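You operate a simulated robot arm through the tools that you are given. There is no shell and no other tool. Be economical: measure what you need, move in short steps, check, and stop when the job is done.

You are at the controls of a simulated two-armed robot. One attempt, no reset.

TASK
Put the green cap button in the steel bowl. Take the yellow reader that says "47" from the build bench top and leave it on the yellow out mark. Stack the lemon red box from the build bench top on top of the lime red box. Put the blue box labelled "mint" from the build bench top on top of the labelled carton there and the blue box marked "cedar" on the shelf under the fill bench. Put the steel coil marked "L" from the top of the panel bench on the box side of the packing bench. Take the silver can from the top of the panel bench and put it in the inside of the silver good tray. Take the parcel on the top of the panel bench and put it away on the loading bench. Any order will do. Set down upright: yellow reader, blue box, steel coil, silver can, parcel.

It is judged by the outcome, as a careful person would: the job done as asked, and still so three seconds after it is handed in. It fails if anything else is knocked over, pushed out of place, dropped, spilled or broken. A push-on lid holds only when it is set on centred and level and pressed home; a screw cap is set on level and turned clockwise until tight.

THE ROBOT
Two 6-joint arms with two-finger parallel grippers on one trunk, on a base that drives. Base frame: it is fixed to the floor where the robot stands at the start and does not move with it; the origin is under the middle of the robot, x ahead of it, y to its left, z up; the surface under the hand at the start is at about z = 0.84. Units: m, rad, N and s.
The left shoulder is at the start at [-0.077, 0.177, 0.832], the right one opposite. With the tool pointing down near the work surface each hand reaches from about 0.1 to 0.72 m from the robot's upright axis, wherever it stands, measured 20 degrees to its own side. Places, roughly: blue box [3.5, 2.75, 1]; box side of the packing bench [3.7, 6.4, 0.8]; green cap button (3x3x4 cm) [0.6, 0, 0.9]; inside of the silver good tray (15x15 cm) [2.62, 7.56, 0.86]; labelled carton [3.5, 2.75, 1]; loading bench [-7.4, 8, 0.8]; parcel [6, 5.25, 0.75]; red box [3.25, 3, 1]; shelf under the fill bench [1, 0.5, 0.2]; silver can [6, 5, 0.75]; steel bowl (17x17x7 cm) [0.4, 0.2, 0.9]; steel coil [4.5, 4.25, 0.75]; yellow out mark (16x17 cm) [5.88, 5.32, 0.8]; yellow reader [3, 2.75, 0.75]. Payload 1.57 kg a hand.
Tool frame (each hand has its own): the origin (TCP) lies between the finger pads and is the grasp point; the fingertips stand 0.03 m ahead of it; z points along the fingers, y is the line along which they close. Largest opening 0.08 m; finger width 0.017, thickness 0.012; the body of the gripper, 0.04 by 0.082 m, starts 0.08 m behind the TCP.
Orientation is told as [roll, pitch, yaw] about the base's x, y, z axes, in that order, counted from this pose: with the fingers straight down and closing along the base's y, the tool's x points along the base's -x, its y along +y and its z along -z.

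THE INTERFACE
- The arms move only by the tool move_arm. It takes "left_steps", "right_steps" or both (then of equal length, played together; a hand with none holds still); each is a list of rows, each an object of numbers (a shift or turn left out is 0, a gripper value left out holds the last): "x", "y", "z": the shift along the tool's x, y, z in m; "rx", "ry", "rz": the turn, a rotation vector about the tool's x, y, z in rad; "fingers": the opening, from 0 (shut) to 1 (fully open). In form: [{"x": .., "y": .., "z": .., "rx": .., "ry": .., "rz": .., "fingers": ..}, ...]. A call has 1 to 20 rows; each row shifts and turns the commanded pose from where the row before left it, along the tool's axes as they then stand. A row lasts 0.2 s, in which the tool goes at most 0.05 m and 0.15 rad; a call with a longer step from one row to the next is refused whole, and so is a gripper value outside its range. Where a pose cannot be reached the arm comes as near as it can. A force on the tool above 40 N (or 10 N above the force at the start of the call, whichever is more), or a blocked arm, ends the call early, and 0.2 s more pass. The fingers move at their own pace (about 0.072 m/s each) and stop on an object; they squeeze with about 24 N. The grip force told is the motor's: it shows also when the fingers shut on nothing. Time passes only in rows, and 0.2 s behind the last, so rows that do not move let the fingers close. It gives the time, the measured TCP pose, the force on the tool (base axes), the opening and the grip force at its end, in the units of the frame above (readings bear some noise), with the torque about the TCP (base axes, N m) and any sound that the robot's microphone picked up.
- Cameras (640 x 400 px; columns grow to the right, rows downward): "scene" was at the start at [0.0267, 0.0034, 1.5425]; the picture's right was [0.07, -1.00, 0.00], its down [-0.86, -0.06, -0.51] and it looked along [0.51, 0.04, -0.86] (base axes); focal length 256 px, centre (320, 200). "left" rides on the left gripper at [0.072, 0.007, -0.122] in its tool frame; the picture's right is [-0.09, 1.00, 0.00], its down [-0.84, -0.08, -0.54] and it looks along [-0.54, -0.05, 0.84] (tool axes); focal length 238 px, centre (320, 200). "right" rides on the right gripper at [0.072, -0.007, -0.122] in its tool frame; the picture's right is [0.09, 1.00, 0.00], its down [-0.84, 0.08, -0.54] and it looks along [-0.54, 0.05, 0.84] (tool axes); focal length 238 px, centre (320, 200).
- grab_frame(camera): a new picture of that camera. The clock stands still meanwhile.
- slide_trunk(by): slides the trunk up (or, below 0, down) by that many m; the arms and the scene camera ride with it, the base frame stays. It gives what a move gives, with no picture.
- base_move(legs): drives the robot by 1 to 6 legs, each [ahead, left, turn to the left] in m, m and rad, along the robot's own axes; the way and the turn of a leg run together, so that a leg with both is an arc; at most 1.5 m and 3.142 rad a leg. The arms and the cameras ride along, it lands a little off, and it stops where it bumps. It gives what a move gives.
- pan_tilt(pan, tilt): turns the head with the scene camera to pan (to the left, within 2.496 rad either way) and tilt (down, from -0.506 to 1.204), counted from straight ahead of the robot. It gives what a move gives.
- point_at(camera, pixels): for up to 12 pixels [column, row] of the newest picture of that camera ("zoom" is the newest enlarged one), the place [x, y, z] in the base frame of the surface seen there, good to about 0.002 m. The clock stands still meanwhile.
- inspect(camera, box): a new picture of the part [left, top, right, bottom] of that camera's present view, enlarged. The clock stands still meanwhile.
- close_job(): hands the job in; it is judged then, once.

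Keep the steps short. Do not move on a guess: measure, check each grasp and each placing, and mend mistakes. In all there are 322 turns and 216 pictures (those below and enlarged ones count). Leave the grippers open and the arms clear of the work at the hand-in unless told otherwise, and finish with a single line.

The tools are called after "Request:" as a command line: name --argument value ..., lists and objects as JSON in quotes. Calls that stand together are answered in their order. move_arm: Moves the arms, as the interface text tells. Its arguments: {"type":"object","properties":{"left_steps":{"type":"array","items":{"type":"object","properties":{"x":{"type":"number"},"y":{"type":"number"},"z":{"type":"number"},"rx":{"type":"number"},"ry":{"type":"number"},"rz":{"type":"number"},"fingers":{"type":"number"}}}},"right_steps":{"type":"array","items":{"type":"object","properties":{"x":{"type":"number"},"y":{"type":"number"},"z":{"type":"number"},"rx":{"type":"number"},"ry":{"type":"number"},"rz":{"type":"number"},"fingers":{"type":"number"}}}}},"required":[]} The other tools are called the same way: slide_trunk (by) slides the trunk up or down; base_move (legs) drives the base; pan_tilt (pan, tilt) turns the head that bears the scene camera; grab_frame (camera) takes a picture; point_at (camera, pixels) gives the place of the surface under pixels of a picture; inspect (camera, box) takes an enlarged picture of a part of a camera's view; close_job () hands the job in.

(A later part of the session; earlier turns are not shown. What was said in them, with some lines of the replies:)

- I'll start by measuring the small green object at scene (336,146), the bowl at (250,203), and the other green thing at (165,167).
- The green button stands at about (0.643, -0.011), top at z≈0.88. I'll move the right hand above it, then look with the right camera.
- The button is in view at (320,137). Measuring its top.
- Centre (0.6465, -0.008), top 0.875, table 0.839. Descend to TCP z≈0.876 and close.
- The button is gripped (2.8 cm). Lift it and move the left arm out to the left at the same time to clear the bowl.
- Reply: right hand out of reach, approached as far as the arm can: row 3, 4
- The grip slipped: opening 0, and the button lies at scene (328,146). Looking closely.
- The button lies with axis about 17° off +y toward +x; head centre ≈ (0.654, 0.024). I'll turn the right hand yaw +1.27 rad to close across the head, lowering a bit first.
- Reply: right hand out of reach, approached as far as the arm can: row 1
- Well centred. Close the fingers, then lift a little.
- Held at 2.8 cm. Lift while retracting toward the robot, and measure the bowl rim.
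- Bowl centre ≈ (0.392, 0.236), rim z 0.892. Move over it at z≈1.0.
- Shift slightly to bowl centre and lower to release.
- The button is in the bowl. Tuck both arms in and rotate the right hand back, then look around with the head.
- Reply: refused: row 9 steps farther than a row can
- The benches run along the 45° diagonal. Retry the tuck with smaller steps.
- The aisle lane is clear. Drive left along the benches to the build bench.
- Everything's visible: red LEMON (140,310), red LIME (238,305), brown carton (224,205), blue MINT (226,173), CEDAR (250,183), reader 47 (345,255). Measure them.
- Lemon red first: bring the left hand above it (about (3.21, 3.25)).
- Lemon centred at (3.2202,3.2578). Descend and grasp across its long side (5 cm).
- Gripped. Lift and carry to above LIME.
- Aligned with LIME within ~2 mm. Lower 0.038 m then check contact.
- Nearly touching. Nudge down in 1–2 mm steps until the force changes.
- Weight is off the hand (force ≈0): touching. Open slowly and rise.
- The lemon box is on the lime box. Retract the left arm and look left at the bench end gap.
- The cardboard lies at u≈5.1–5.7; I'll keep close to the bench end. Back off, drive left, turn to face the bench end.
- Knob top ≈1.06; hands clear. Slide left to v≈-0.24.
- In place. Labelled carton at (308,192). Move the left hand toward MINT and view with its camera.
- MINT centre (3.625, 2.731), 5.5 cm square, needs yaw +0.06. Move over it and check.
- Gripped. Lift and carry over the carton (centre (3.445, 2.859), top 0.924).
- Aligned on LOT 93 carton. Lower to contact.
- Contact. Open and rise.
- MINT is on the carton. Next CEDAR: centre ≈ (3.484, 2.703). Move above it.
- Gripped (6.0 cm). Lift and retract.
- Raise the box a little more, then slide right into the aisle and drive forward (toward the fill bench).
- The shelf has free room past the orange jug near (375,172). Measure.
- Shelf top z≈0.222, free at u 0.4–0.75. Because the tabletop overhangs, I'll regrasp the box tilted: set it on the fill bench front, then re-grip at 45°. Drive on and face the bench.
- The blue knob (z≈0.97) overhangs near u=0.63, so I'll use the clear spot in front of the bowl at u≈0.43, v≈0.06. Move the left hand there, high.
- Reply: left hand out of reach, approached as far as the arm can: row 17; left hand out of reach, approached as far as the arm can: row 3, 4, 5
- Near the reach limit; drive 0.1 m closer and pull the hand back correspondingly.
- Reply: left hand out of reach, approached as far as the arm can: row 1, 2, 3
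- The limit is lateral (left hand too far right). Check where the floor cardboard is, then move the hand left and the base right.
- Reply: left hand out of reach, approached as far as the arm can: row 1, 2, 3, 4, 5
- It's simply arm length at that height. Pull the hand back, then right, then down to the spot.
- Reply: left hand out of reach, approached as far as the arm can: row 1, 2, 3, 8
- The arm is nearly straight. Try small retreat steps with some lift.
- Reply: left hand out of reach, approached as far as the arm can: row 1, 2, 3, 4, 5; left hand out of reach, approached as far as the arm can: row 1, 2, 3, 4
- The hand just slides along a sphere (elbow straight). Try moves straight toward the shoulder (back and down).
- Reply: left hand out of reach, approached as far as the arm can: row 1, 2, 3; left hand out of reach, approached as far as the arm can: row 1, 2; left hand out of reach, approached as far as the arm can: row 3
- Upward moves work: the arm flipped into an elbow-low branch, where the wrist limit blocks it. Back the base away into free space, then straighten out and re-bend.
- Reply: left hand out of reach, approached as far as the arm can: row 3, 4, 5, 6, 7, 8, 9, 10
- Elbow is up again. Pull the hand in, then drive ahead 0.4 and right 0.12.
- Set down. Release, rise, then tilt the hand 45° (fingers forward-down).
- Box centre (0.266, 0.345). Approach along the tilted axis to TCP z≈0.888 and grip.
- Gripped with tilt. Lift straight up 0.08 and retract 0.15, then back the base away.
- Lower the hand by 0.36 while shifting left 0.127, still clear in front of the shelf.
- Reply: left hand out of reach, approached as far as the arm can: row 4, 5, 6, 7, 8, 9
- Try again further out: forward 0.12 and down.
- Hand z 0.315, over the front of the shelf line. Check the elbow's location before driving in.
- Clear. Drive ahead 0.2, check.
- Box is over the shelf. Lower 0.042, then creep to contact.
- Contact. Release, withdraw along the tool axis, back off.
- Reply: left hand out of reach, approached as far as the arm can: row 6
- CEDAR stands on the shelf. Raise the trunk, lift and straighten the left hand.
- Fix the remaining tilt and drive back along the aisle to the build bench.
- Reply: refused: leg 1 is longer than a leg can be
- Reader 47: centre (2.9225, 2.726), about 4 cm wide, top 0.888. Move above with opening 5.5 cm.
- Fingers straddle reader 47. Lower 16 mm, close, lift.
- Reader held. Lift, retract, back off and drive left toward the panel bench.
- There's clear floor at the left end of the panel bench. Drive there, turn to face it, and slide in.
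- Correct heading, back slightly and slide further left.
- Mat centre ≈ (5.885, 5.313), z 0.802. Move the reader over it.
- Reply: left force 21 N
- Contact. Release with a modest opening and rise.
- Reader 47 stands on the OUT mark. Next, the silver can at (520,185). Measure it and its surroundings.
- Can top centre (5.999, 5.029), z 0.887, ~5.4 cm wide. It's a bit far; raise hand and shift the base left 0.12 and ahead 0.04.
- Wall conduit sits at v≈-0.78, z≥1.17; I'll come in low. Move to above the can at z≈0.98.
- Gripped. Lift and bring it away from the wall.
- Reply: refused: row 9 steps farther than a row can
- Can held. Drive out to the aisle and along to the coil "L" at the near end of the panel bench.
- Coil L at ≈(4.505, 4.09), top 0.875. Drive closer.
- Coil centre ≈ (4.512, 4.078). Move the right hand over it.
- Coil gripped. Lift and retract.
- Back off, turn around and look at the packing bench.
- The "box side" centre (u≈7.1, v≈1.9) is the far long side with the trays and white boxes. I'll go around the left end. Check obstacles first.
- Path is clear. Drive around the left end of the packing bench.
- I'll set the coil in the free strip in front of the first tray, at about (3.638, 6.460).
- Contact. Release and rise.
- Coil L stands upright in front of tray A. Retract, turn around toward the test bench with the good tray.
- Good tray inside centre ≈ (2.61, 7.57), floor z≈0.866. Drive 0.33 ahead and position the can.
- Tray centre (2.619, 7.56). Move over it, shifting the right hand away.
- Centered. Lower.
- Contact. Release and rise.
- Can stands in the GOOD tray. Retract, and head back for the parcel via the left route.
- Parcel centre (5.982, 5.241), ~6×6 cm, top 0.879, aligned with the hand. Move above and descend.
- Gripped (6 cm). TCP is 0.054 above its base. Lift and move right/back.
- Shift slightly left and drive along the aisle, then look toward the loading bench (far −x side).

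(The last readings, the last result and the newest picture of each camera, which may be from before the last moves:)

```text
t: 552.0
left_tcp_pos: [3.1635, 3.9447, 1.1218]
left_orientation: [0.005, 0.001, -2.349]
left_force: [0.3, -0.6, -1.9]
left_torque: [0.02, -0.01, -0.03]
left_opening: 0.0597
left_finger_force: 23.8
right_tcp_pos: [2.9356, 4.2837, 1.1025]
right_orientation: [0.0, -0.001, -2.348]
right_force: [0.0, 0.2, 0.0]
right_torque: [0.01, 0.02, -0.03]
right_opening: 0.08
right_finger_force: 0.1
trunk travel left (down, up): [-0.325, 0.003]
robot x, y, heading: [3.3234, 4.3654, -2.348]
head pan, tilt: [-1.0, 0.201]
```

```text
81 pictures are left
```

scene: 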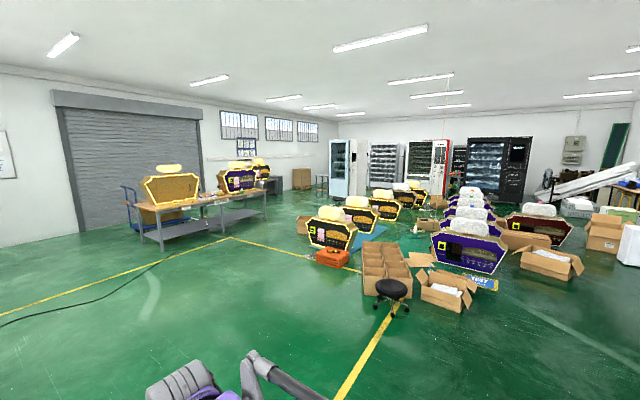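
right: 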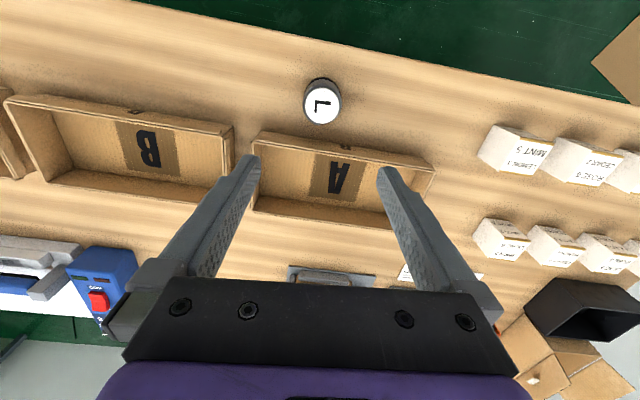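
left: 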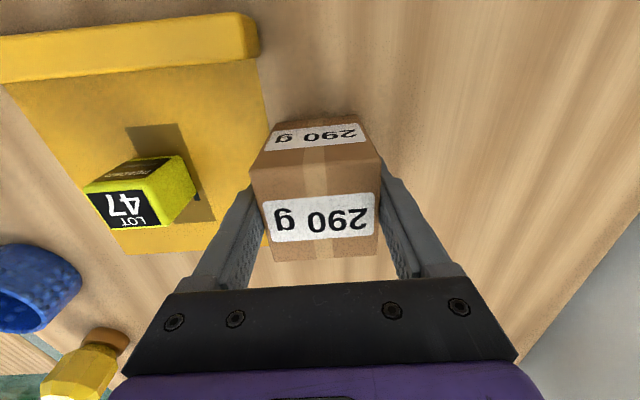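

Request:
inspect --camera "scene" --box '[240, 120, 480, 270]'

Request:
point_at --camera "scene" --pixels '[[320, 176], [345, 165], [200, 205], [265, 183], [300, 175], [150, 215], [330, 235], [372, 250], [390, 300], [445, 295], [380, 170], [420, 165]]'

```text
2.67 times, centred on (360, 195) of scene
```

zoom: 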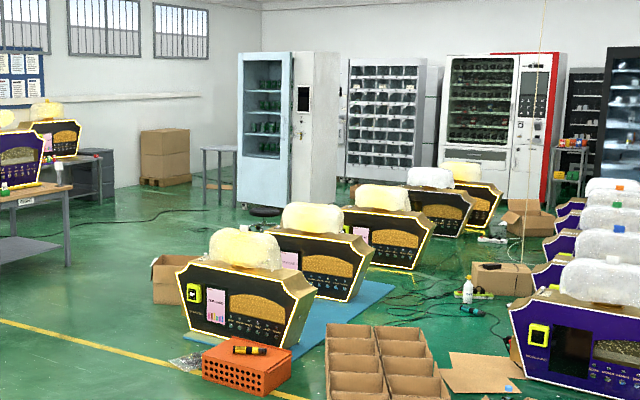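

```text
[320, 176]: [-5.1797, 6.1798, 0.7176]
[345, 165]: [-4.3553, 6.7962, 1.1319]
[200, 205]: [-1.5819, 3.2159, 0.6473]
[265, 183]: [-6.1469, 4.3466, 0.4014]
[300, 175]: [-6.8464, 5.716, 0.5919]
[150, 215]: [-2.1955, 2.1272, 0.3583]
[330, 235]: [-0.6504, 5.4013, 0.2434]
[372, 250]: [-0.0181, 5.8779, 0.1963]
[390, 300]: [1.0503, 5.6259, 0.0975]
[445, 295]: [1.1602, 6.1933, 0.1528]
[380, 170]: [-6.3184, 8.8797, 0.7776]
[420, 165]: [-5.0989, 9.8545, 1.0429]
```

Request:
point_at --camera "scene" --pixels '[[268, 220], [250, 230], [285, 200], [295, 215], [297, 228], [300, 195], [230, 238], [305, 255], [270, 260], [200, 280], [160, 250], [268, 198]]'

Request:
inspect --camera "scene" --box '[120, 140, 340, 270]'

```text
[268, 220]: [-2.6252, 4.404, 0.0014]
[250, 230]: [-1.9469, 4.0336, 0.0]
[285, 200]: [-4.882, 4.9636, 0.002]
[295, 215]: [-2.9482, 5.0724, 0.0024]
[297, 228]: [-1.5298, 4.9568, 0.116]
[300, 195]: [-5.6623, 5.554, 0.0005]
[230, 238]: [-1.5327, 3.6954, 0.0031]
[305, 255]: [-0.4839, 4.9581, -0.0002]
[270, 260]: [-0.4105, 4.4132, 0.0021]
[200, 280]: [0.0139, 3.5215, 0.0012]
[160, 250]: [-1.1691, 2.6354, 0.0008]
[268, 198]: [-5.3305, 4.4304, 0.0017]
```

```text
2.91 times, centred on (230, 205) of scene
```

zoom: 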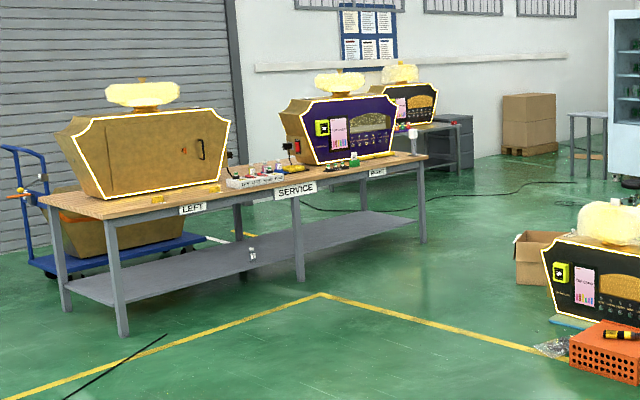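

Lane found between the SERVICE bench (u≲1.3) and the carts (u≳2.4). Drive forward to u≈1.85, then turn to face +v.

Request:
base_move --legs '[[1.2, 0, -0.008], [1.2, 0, 0], [1.2, 0, 0], [0, 0, -1.571]]'

Request:
pan_tilt --pan 0.0 --tilt 0.35

Request:
grab_frame --camera "scene"

```text
t: 573.4
left_tcp_pos: [0.4075, 1.851, 1.1227]
left_orientation: [0.005, 0.001, 2.404]
left_force: [0.7, 0.8, -2.5]
left_torque: [0.0, -0.01, -0.02]
left_opening: 0.0599
left_finger_force: 23.8
right_tcp_pos: [0.7346, 2.0929, 1.1036]
right_orientation: [-0.001, 0.001, 2.406]
right_force: [0.4, -0.1, 0.4]
right_torque: [-0.02, -0.02, -0.01]
right_opening: 0.0799
right_finger_force: 0.1
trunk travel left (down, up): [-0.325, 0.003]
robot x, y, heading: [0.8313, 1.7043, 2.408]
head pan, tilt: [-1.0, 0.201]
```

```text
t: 574.7
left_tcp_pos: [0.4081, 1.8489, 1.1231]
left_orientation: [0.006, 0.0, 2.403]
left_force: [-0.5, -0.9, -2.9]
left_torque: [-0.01, 0.02, -0.01]
left_opening: 0.0598
left_finger_force: 24.6
right_tcp_pos: [0.7342, 2.0929, 1.1024]
right_orientation: [0.001, 0.0, 2.407]
right_force: [0.2, 0.1, -0.3]
right_torque: [-0.05, -0.01, 0.03]
right_opening: 0.08
right_finger_force: 0.0
trunk travel left (down, up): [-0.325, 0.003]
robot x, y, heading: [0.8314, 1.7033, 2.409]
head pan, tilt: [0.0, 0.351]
```

```text
78 pictures are left
```

scene: 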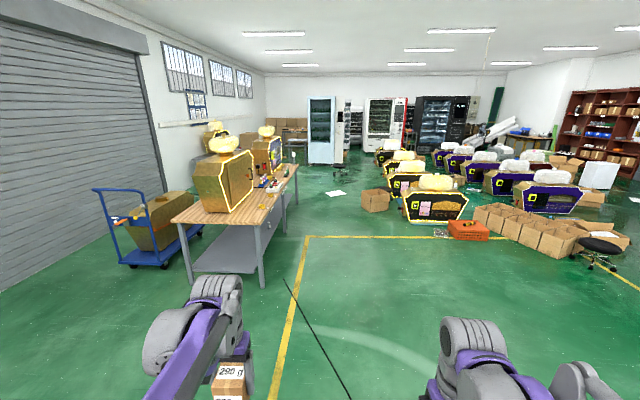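

Request:
inspect --camera "scene" --box '[240, 90, 400, 210]'

Request:
point_at --camera "scene" --pixels '[[290, 130], [280, 145], [292, 157], [320, 150], [335, 193], [375, 210], [298, 205], [310, 170], [350, 170], [305, 165], [256, 155], [300, 150]]'

```text
3.33 times, centred on (320, 150) of scene
```

zoom: 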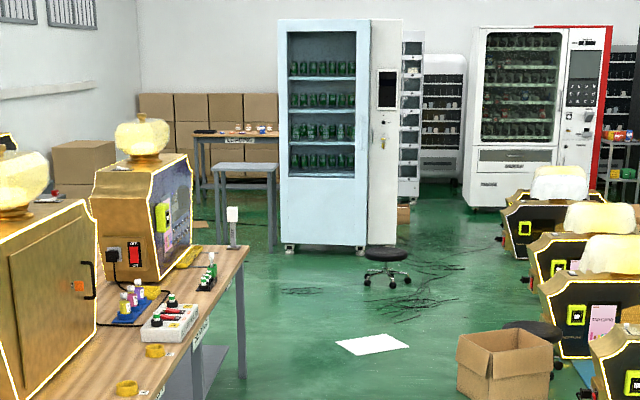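

```text
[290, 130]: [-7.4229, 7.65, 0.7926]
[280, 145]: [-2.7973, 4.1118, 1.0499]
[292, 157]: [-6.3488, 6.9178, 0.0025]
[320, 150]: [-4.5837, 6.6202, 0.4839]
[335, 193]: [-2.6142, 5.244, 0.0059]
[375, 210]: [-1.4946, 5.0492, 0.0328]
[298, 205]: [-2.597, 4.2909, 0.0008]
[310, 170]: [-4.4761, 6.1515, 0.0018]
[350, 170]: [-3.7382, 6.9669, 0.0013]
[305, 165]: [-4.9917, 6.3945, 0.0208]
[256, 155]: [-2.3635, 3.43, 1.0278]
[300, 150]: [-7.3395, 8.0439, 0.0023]
```

The LOADING bench is the wooden-top bench with cartons behind (≈(-7.4,7.65..8)). Drive ahead in steps along u≈1.66.

Request:
base_move --legs '[[1.2, 0.1, -0.053], [1.2, 0, 0]]'

Request:
grab_frame --camera "scene"

```text
t: 586.3
left_tcp_pos: [-1.3096, 3.4885, 1.122]
left_orientation: [0.005, 0.001, 2.328]
left_force: [-0.6, 0.2, -3.3]
left_torque: [0.04, -0.01, -0.02]
left_opening: 0.0598
left_finger_force: 24.1
right_tcp_pos: [-0.9657, 3.7067, 1.1039]
right_orientation: [0.0, 0.0, 2.331]
right_force: [-0.8, 0.4, -0.1]
right_torque: [0.0, 0.01, 0.03]
right_opening: 0.0802
right_finger_force: 0.1
trunk travel left (down, up): [-0.325, 0.003]
robot x, y, heading: [-0.8976, 3.3139, 2.337]
head pan, tilt: [0.0, 0.351]
```

```text
76 pictures are left
```

scene: 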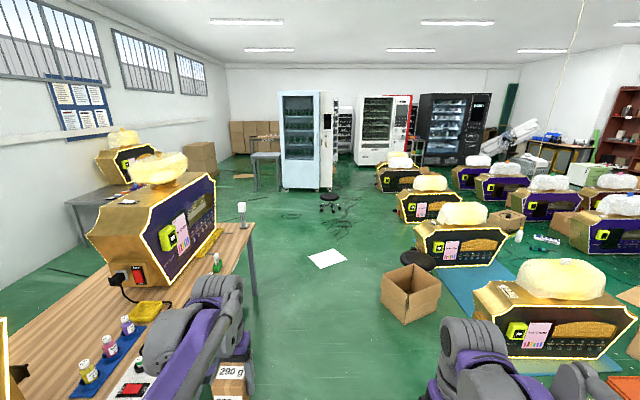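

Request:
point_at --camera "scene" --pixels '[[252, 226], [200, 380], [255, 292], [308, 260], [345, 258], [383, 290], [240, 210], [330, 215], [262, 185], [200, 150], [240, 165], [215, 210]]'

```text
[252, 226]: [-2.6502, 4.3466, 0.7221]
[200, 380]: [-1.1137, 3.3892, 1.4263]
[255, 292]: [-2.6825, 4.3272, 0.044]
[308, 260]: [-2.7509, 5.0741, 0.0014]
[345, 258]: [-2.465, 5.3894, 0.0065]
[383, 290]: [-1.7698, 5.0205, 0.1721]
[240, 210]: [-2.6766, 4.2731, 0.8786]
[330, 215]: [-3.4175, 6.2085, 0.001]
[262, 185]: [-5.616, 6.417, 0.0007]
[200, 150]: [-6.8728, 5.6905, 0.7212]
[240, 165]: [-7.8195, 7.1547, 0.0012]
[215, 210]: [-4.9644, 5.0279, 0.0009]
```

Request:
base_move --legs '[[1.05, 0.08, 0.01], [1.05, 0.09, 0], [0.35, 0.33, 0]]'

Request:
grab_frame --camera "scene"

```text
t: 599.7
left_tcp_pos: [-3.3472, 4.8637, 1.1232]
left_orientation: [0.006, 0.0, 2.34]
left_force: [0.1, -1.0, -2.3]
left_torque: [-0.03, 0.06, 0.05]
left_opening: 0.0596
left_finger_force: 24.0
right_tcp_pos: [-3.0043, 5.085, 1.102]
right_orientation: [0.001, 0.0, 2.341]
right_force: [-0.2, 0.3, -0.6]
right_torque: [0.02, -0.02, -0.01]
right_opening: 0.0799
right_finger_force: 0.0
trunk travel left (down, up): [-0.325, 0.003]
robot x, y, heading: [-2.9344, 4.6895, 2.338]
head pan, tilt: [0.0, 0.351]
```

```text
75 pictures are left
```

scene: 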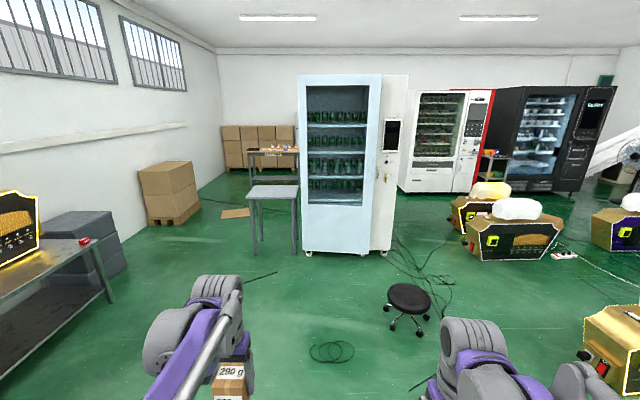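

Request:
point_at --camera "scene" --pixels '[[92, 240], [125, 268], [178, 224], [253, 254], [234, 212], [272, 151], [250, 183], [270, 185], [225, 195], [150, 300], [245, 155], [298, 150]]'

Request:
inspect --camera "scene" --box '[200, 110, 320, 230]'

```text
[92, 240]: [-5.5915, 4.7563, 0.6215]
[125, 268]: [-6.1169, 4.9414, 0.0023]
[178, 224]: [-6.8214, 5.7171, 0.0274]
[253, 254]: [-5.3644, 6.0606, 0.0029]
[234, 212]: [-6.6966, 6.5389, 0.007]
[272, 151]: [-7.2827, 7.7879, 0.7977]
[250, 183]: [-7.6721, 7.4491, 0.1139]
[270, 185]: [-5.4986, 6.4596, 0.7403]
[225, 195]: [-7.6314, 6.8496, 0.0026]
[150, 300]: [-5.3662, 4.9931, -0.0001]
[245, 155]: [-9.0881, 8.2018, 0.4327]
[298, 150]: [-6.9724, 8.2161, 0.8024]
```

```text
3.33 times, centred on (260, 170) of scene
```

zoom: 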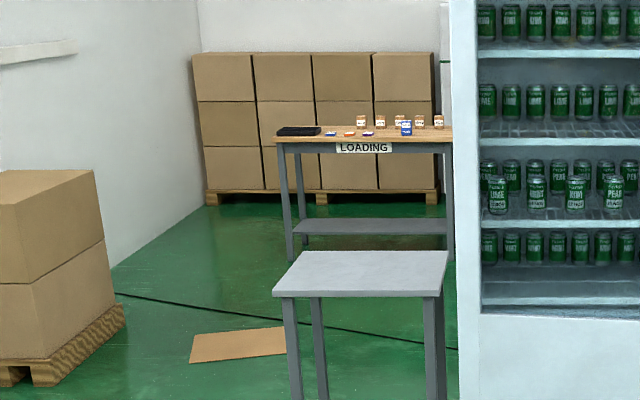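

Request:
point_at --camera "scene" --pixels '[[222, 217], [224, 211], [248, 208], [250, 215], [296, 190], [248, 190], [294, 197], [265, 252], [247, 163], [253, 149], [265, 150], [285, 152]]'

```text
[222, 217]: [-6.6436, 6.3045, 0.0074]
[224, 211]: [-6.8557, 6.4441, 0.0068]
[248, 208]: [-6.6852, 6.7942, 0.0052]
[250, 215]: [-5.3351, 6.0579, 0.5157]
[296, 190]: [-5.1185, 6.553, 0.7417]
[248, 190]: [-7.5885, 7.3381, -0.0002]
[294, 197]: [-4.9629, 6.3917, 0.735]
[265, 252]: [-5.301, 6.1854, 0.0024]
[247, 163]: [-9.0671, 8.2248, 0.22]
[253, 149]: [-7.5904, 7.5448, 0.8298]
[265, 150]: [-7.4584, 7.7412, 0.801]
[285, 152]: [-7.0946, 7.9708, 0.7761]
```

Drive diagonally left toward u≈-0.07, then ahead past the grey table.

Request:
base_move --legs '[[1.0, 0.7, 0.01], [0.85, 0.6, 0.008], [1.2, 0, 0]]'

Request:
grab_frame --camera "scene"

```text
t: 617.4
left_tcp_pos: [-6.4161, 6.0175, 1.1228]
left_orientation: [0.005, 0.0, 2.367]
left_force: [0.3, 0.5, -2.9]
left_torque: [-0.03, -0.03, 0.01]
left_opening: 0.0597
left_finger_force: 23.6
right_tcp_pos: [-6.0799, 6.249, 1.1029]
right_orientation: [-0.002, 0.001, 2.372]
right_force: [0.1, -0.3, -0.3]
right_torque: [-0.03, -0.02, 0.04]
right_opening: 0.08
right_finger_force: 0.1
trunk travel left (down, up): [-0.325, 0.003]
robot x, y, heading: [-5.999, 5.8588, 2.377]
head pan, tilt: [0.0, 0.351]
```

```text
73 pictures are left
```

scene: 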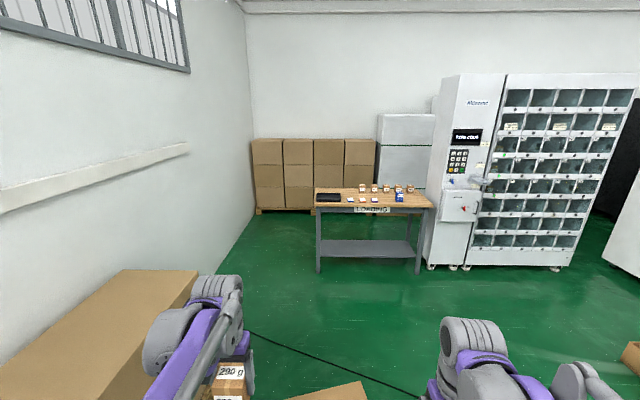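

Request:
inspect --camera "scene" --box '[300, 170, 450, 280]'

Request:
point_at --camera "scene" --pixels '[[317, 205], [430, 206], [325, 195], [345, 203], [375, 203], [400, 203], [420, 190], [350, 192], [319, 270], [419, 272], [427, 268], [340, 385]]'

```text
3.64 times, centred on (375, 225) of scene
```

zoom: 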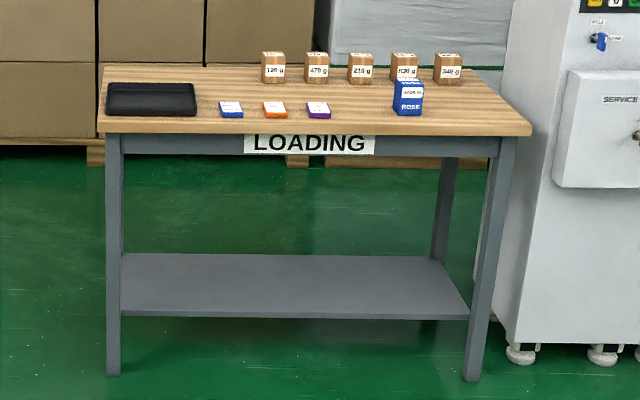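

```text
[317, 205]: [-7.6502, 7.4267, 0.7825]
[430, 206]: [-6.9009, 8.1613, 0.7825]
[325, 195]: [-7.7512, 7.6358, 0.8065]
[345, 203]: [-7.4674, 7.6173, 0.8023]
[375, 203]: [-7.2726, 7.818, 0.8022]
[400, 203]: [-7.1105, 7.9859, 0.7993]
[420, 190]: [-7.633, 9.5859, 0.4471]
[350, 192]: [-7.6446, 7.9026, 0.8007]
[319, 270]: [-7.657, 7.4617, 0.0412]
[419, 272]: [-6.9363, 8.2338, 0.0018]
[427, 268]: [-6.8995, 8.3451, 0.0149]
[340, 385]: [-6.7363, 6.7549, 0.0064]
```

Target: free right-front area of the LOADING bench (right of the ROSE box). Drive there, skirting the cardboard.

Request:
base_move --legs '[[0.65, -0.57, -0.02], [0.6, -0.13, 0], [0.42, -0.1, 0]]'

Request:
pan_tilt --pan 0.0 --tilt 0.85

Request:
grab_frame --camera "scene"

```text
t: 628.0
left_tcp_pos: [-7.0247, 7.7378, 1.1213]
left_orientation: [0.005, 0.0, 2.355]
left_force: [-0.4, 0.3, -2.7]
left_torque: [-0.05, 0.02, 0.01]
left_opening: 0.0597
left_finger_force: 24.5
right_tcp_pos: [-6.6862, 7.9639, 1.1034]
right_orientation: [0.0, -0.001, 2.359]
right_force: [0.6, 0.1, 0.3]
right_torque: [-0.02, -0.02, -0.01]
right_opening: 0.08
right_finger_force: 0.0
trunk travel left (down, up): [-0.325, 0.003]
robot x, y, heading: [-6.6068, 7.5725, 2.358]
head pan, tilt: [0.0, 0.351]
```

```text
t: 628.9
left_tcp_pos: [-7.0251, 7.7362, 1.122]
left_orientation: [0.007, -0.001, 2.354]
left_force: [-0.1, -0.4, -3.0]
left_torque: [-0.01, 0.01, -0.02]
left_opening: 0.0599
left_finger_force: 23.8
right_tcp_pos: [-6.6854, 7.9643, 1.1028]
right_orientation: [0.0, 0.002, 2.358]
right_force: [-0.1, 0.0, -0.4]
right_torque: [-0.03, 0.02, 0.01]
right_opening: 0.0802
right_finger_force: 0.0
trunk travel left (down, up): [-0.325, 0.003]
robot x, y, heading: [-6.6055, 7.5725, 2.354]
head pan, tilt: [0.0, 0.85]
```

```text
71 pictures are left
```

scene: 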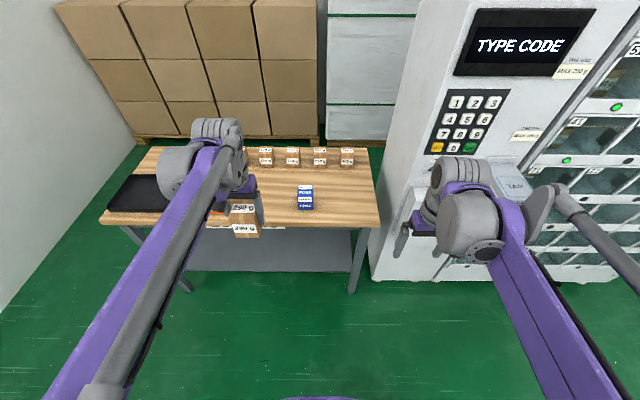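

Request:
point_at --camera "scene" --pixels '[[350, 208], [313, 205], [297, 207], [375, 215], [350, 224], [360, 180], [342, 200], [270, 210], [347, 165]]'

Request:
inspect --camera "scene" --box '[180, 130, 400, 250]'

```text
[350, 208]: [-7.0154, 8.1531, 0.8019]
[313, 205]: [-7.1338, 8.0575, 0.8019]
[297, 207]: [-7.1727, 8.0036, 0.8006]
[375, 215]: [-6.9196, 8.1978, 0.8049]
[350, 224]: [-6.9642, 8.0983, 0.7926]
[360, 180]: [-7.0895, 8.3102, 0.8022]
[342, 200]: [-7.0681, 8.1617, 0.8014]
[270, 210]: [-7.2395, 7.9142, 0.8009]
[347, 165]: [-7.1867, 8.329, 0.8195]
```

```text
2.91 times, centred on (290, 190) of scene
```

zoom: 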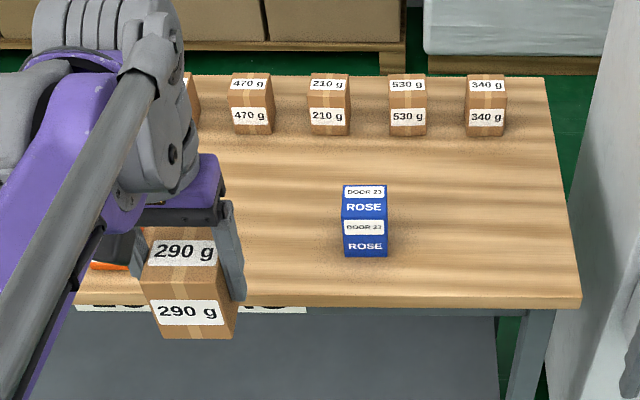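

Retract the right hand a bit, drive 0.25 ahead.

Request:
move_arm --right_steps '[{"x": 0.04}, {"x": 0.04}, {"x": 0.03}, {}]'

Request:
base_move --legs '[[0.23, 0, 0]]'

Request:
grab_frame --camera "left"

```text
t: 629.9
left_tcp_pos: [-7.0258, 7.7384, 1.1232]
left_orientation: [0.006, 0.002, 2.355]
left_force: [-1.7, -0.6, -3.9]
left_torque: [-0.03, 0.0, -0.03]
left_opening: 0.0598
left_finger_force: 23.6
right_tcp_pos: [-6.6072, 7.8868, 1.1041]
right_orientation: [0.001, 0.001, 2.358]
right_force: [-0.5, -0.4, 0.0]
right_torque: [-0.02, -0.02, 0.01]
right_opening: 0.0798
right_finger_force: 0.1
trunk travel left (down, up): [-0.325, 0.003]
robot x, y, heading: [-6.6092, 7.5724, 2.357]
head pan, tilt: [0.0, 0.85]
```

```text
t: 631.7
left_tcp_pos: [-7.1921, 7.9027, 1.1215]
left_orientation: [0.004, 0.001, 2.355]
left_force: [0.1, 0.1, -3.7]
left_torque: [0.01, -0.01, 0.04]
left_opening: 0.0599
left_finger_force: 23.9
right_tcp_pos: [-6.7748, 8.0542, 1.1043]
right_orientation: [0.001, -0.002, 2.359]
right_force: [0.1, -0.4, 0.0]
right_torque: [0.0, 0.0, 0.02]
right_opening: 0.0799
right_finger_force: 0.1
trunk travel left (down, up): [-0.325, 0.003]
robot x, y, heading: [-6.7733, 7.7429, 2.352]
head pan, tilt: [0.0, 0.85]
```

```text
69 pictures are left
```

left: 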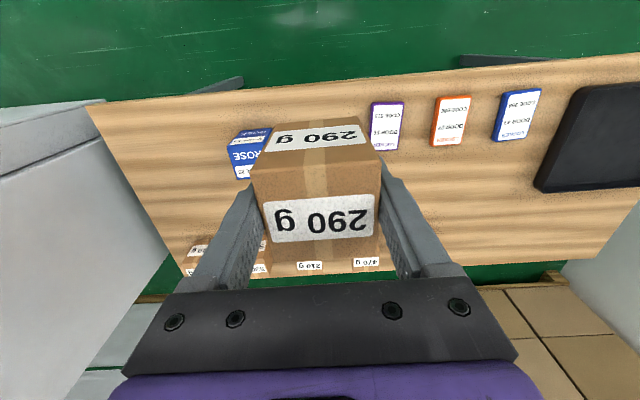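

Request:
move_arm --left_steps '[{"y": -0.045}, {"y": -0.045}, {"y": -0.045}, {"y": -0.045}, {"x": -0.02, "y": -0.04}, {"x": -0.02, "y": -0.04}, {"x": -0.04, "y": -0.022}, {"x": -0.037}, {"z": 0.045}, {"z": 0.045}, {"z": 0.045}, {}]'

Request:
grab_frame --camera "left"

Request:
grab_frame --camera "scene"

```text
t: 634.3
left_tcp_pos: [-7.0746, 8.1888, 0.9817]
left_orientation: [0.004, 0.0, 2.353]
left_force: [-0.7, 0.2, -2.4]
left_torque: [0.01, 0.0, 0.01]
left_opening: 0.0598
left_finger_force: 24.4
right_tcp_pos: [-6.775, 8.0533, 1.1037]
right_orientation: [-0.001, -0.001, 2.358]
right_force: [-0.2, -0.6, 0.1]
right_torque: [0.02, 0.03, -0.01]
right_opening: 0.0798
right_finger_force: 0.1
trunk travel left (down, up): [-0.325, 0.003]
robot x, y, heading: [-6.7758, 7.7403, 2.358]
head pan, tilt: [0.0, 0.85]
```

```text
68 pictures are left
```

left: 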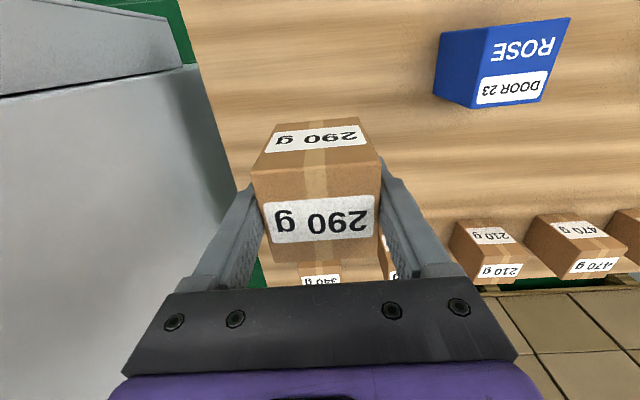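

```text
67 pictures are left
```

scene: 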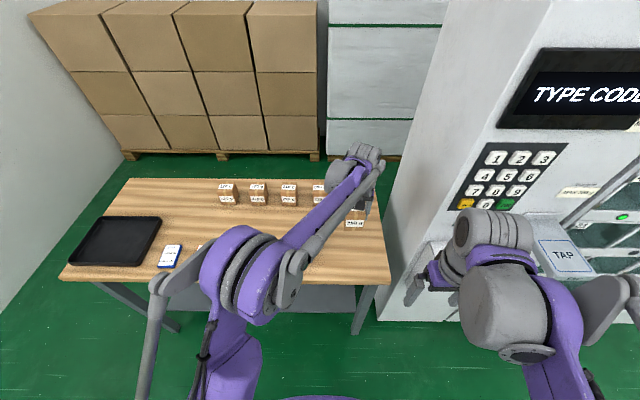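

Position is clear. Lower.

Request:
move_arm --left_steps '[{"z": 0.04}, {"z": 0.04}, {"z": 0.03}, {"z": 0.01}, {"z": 0.002}, {}]'

Request:
move_arm --left_steps '[{"z": 0.0015}, {"z": 0.0015}, {}]'

```text
t: 635.7
left_tcp_pos: [-7.0768, 8.1846, 0.863]
left_orientation: [0.005, 0.0, 2.354]
left_force: [-0.1, 0.3, -2.4]
left_torque: [-0.01, -0.02, 0.0]
left_opening: 0.0598
left_finger_force: 24.0
right_tcp_pos: [-6.7756, 8.054, 1.1039]
right_orientation: [0.001, -0.001, 2.357]
right_force: [-0.5, -0.1, -0.1]
right_torque: [0.0, 0.03, -0.01]
right_opening: 0.0802
right_finger_force: 0.2
trunk travel left (down, up): [-0.325, 0.003]
robot x, y, heading: [-6.775, 7.7404, 2.362]
head pan, tilt: [0.0, 0.85]
```

```text
t: 636.5
left_tcp_pos: [-7.0765, 8.185, 0.8602]
left_orientation: [0.005, -0.002, 2.354]
left_force: [-0.3, -0.1, -4.2]
left_torque: [0.0, 0.0, -0.02]
left_opening: 0.0599
left_finger_force: 24.5
right_tcp_pos: [-6.7756, 8.0545, 1.1038]
right_orientation: [-0.001, -0.001, 2.358]
right_force: [-0.1, -0.6, 0.6]
right_torque: [0.0, 0.0, -0.02]
right_opening: 0.0799
right_finger_force: 0.1
trunk travel left (down, up): [-0.325, 0.003]
robot x, y, heading: [-6.7761, 7.7402, 2.357]
head pan, tilt: [0.0, 0.85]
```

Request:
move_arm --left_steps '[{"z": 0.0015}, {"z": 0.0015}, {}]'

Request:
move_arm --left_steps '[{"z": 0.001}, {}]'

```text
t: 637.3
left_tcp_pos: [-7.077, 8.1853, 0.8572]
left_orientation: [0.005, 0.0, 2.356]
left_force: [0.9, -0.4, -2.9]
left_torque: [0.0, 0.01, 0.01]
left_opening: 0.0596
left_finger_force: 23.8
right_tcp_pos: [-6.7757, 8.055, 1.1039]
right_orientation: [-0.002, 0.001, 2.359]
right_force: [0.7, 0.1, 1.1]
right_torque: [0.0, 0.0, -0.01]
right_opening: 0.08
right_finger_force: 0.0
trunk travel left (down, up): [-0.325, 0.003]
robot x, y, heading: [-6.777, 7.7421, 2.356]
head pan, tilt: [0.0, 0.85]
```

```text
t: 637.9
left_tcp_pos: [-7.0768, 8.185, 0.8559]
left_orientation: [0.005, 0.0, 2.355]
left_force: [-0.1, -0.3, -3.0]
left_torque: [-0.03, 0.01, -0.05]
left_opening: 0.0599
left_finger_force: 24.2
right_tcp_pos: [-6.7751, 8.0546, 1.104]
right_orientation: [0.0, -0.001, 2.36]
right_force: [0.4, -0.8, -0.4]
right_torque: [0.0, -0.02, -0.01]
right_opening: 0.0802
right_finger_force: 0.1
trunk travel left (down, up): [-0.325, 0.003]
robot x, y, heading: [-6.7811, 7.7373, 2.36]
head pan, tilt: [0.0, 0.85]
```

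Request:
move_arm --left_steps '[{"z": 0.0015}, {}]'

```text
t: 638.5
left_tcp_pos: [-7.0774, 8.1855, 0.8545]
left_orientation: [0.005, -0.001, 2.355]
left_force: [-0.6, -0.8, -3.5]
left_torque: [0.01, -0.01, 0.0]
left_opening: 0.06
left_finger_force: 24.3
right_tcp_pos: [-6.7757, 8.0536, 1.1034]
right_orientation: [0.0, 0.001, 2.358]
right_force: [0.5, -0.2, 0.0]
right_torque: [0.01, 0.02, 0.0]
right_opening: 0.0801
right_finger_force: 0.0
trunk travel left (down, up): [-0.325, 0.003]
robot x, y, heading: [-6.776, 7.7422, 2.36]
head pan, tilt: [0.0, 0.85]
```

Request:
move_arm --left_steps '[{"z": 0.0015}, {}]'

```text
t: 639.1
left_tcp_pos: [-7.077, 8.1853, 0.8539]
left_orientation: [0.005, 0.001, 2.355]
left_force: [-0.3, 0.8, 11.2]
left_torque: [0.37, -0.26, 0.02]
left_opening: 0.06
left_finger_force: 24.1
right_tcp_pos: [-6.7752, 8.0533, 1.1042]
right_orientation: [0.0, -0.001, 2.358]
right_force: [0.3, 0.3, -0.4]
right_torque: [0.01, 0.0, -0.05]
right_opening: 0.08
right_finger_force: 0.0
trunk travel left (down, up): [-0.325, 0.003]
robot x, y, heading: [-6.7781, 7.7408, 2.357]
head pan, tilt: [0.0, 0.85]
```

Contact. Release and rise.

Request:
move_arm --left_steps '[{"fingers": 0.9}, {"fingers": 1}, {}, {"z": -0.02}, {"z": -0.04}, {"z": -0.045}, {"z": -0.045}, {"z": -0.045}, {"z": -0.03}, {}]'

Request:
grab_frame --camera "left"

```text
t: 641.3
left_tcp_pos: [-7.0768, 8.1878, 1.0766]
left_orientation: [0.006, -0.001, 2.354]
left_force: [-0.7, -0.5, -0.1]
left_torque: [-0.01, 0.01, 0.02]
left_opening: 0.0799
left_finger_force: 0.0
right_tcp_pos: [-6.7756, 8.0541, 1.1027]
right_orientation: [-0.001, -0.001, 2.358]
right_force: [1.3, -0.1, -0.4]
right_torque: [0.0, -0.01, 0.03]
right_opening: 0.0801
right_finger_force: 0.0
trunk travel left (down, up): [-0.325, 0.003]
robot x, y, heading: [-6.7739, 7.7396, 2.354]
head pan, tilt: [0.0, 0.85]
```

```text
66 pictures are left
```

left: 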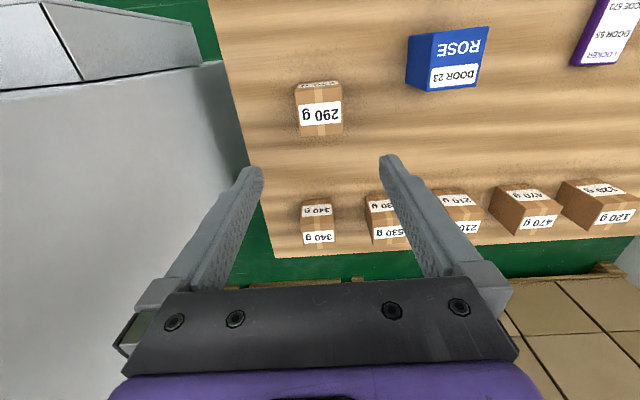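

The 290 g parcel stands on the LOADING bench. Retract the arm, back off a little and take a last look.

Request:
move_arm --left_steps '[{"z": -0.03}, {"x": 0.045}, {"x": 0.045}, {"x": 0.045}, {"x": 0.045}, {}]'

Request:
base_move --legs '[[-0.25, 0, 0]]'

Request:
grab_frame --camera "scene"

```text
t: 642.7
left_tcp_pos: [-6.9488, 8.061, 1.1079]
left_orientation: [0.004, 0.004, 2.353]
left_force: [-1.1, 0.4, -0.3]
left_torque: [0.01, -0.03, -0.03]
left_opening: 0.0802
left_finger_force: 0.1
right_tcp_pos: [-6.7758, 8.0545, 1.1037]
right_orientation: [0.0, -0.001, 2.357]
right_force: [-0.4, 0.5, -0.9]
right_torque: [0.01, -0.01, 0.0]
right_opening: 0.08
right_finger_force: 0.0
trunk travel left (down, up): [-0.325, 0.003]
robot x, y, heading: [-6.7743, 7.7412, 2.359]
head pan, tilt: [0.0, 0.85]
```

```text
t: 644.6
left_tcp_pos: [-6.7667, 7.8791, 1.1092]
left_orientation: [0.005, 0.0, 2.355]
left_force: [-0.5, -0.5, -0.3]
left_torque: [0.0, -0.03, 0.01]
left_opening: 0.0802
left_finger_force: 0.0
right_tcp_pos: [-6.5943, 7.873, 1.1039]
right_orientation: [-0.001, -0.002, 2.357]
right_force: [-0.2, -0.1, 0.8]
right_torque: [-0.02, 0.0, 0.02]
right_opening: 0.08
right_finger_force: 0.1
trunk travel left (down, up): [-0.325, 0.003]
robot x, y, heading: [-6.5941, 7.5574, 2.359]
head pan, tilt: [0.0, 0.85]
```

```text
65 pictures are left
```

scene: 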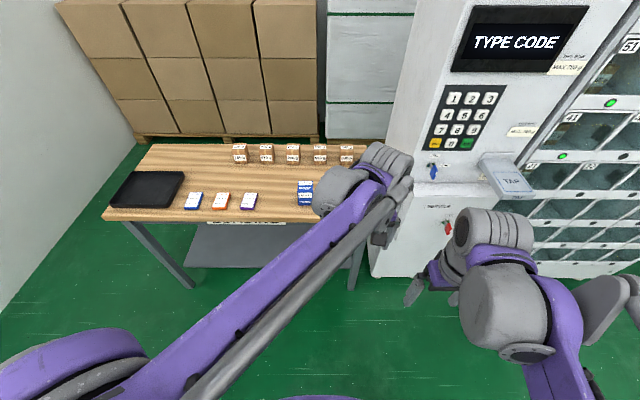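

All the placings were checked as they were made, both grippers are open and the arms are clear. Handing in.

Request:
close_job

```text
The job is handed in.
```

All seven items are placed where you asked, but the green cap button fell over once on the fill bench when the first grip slipped; I picked it up again and it is now in the bowl.
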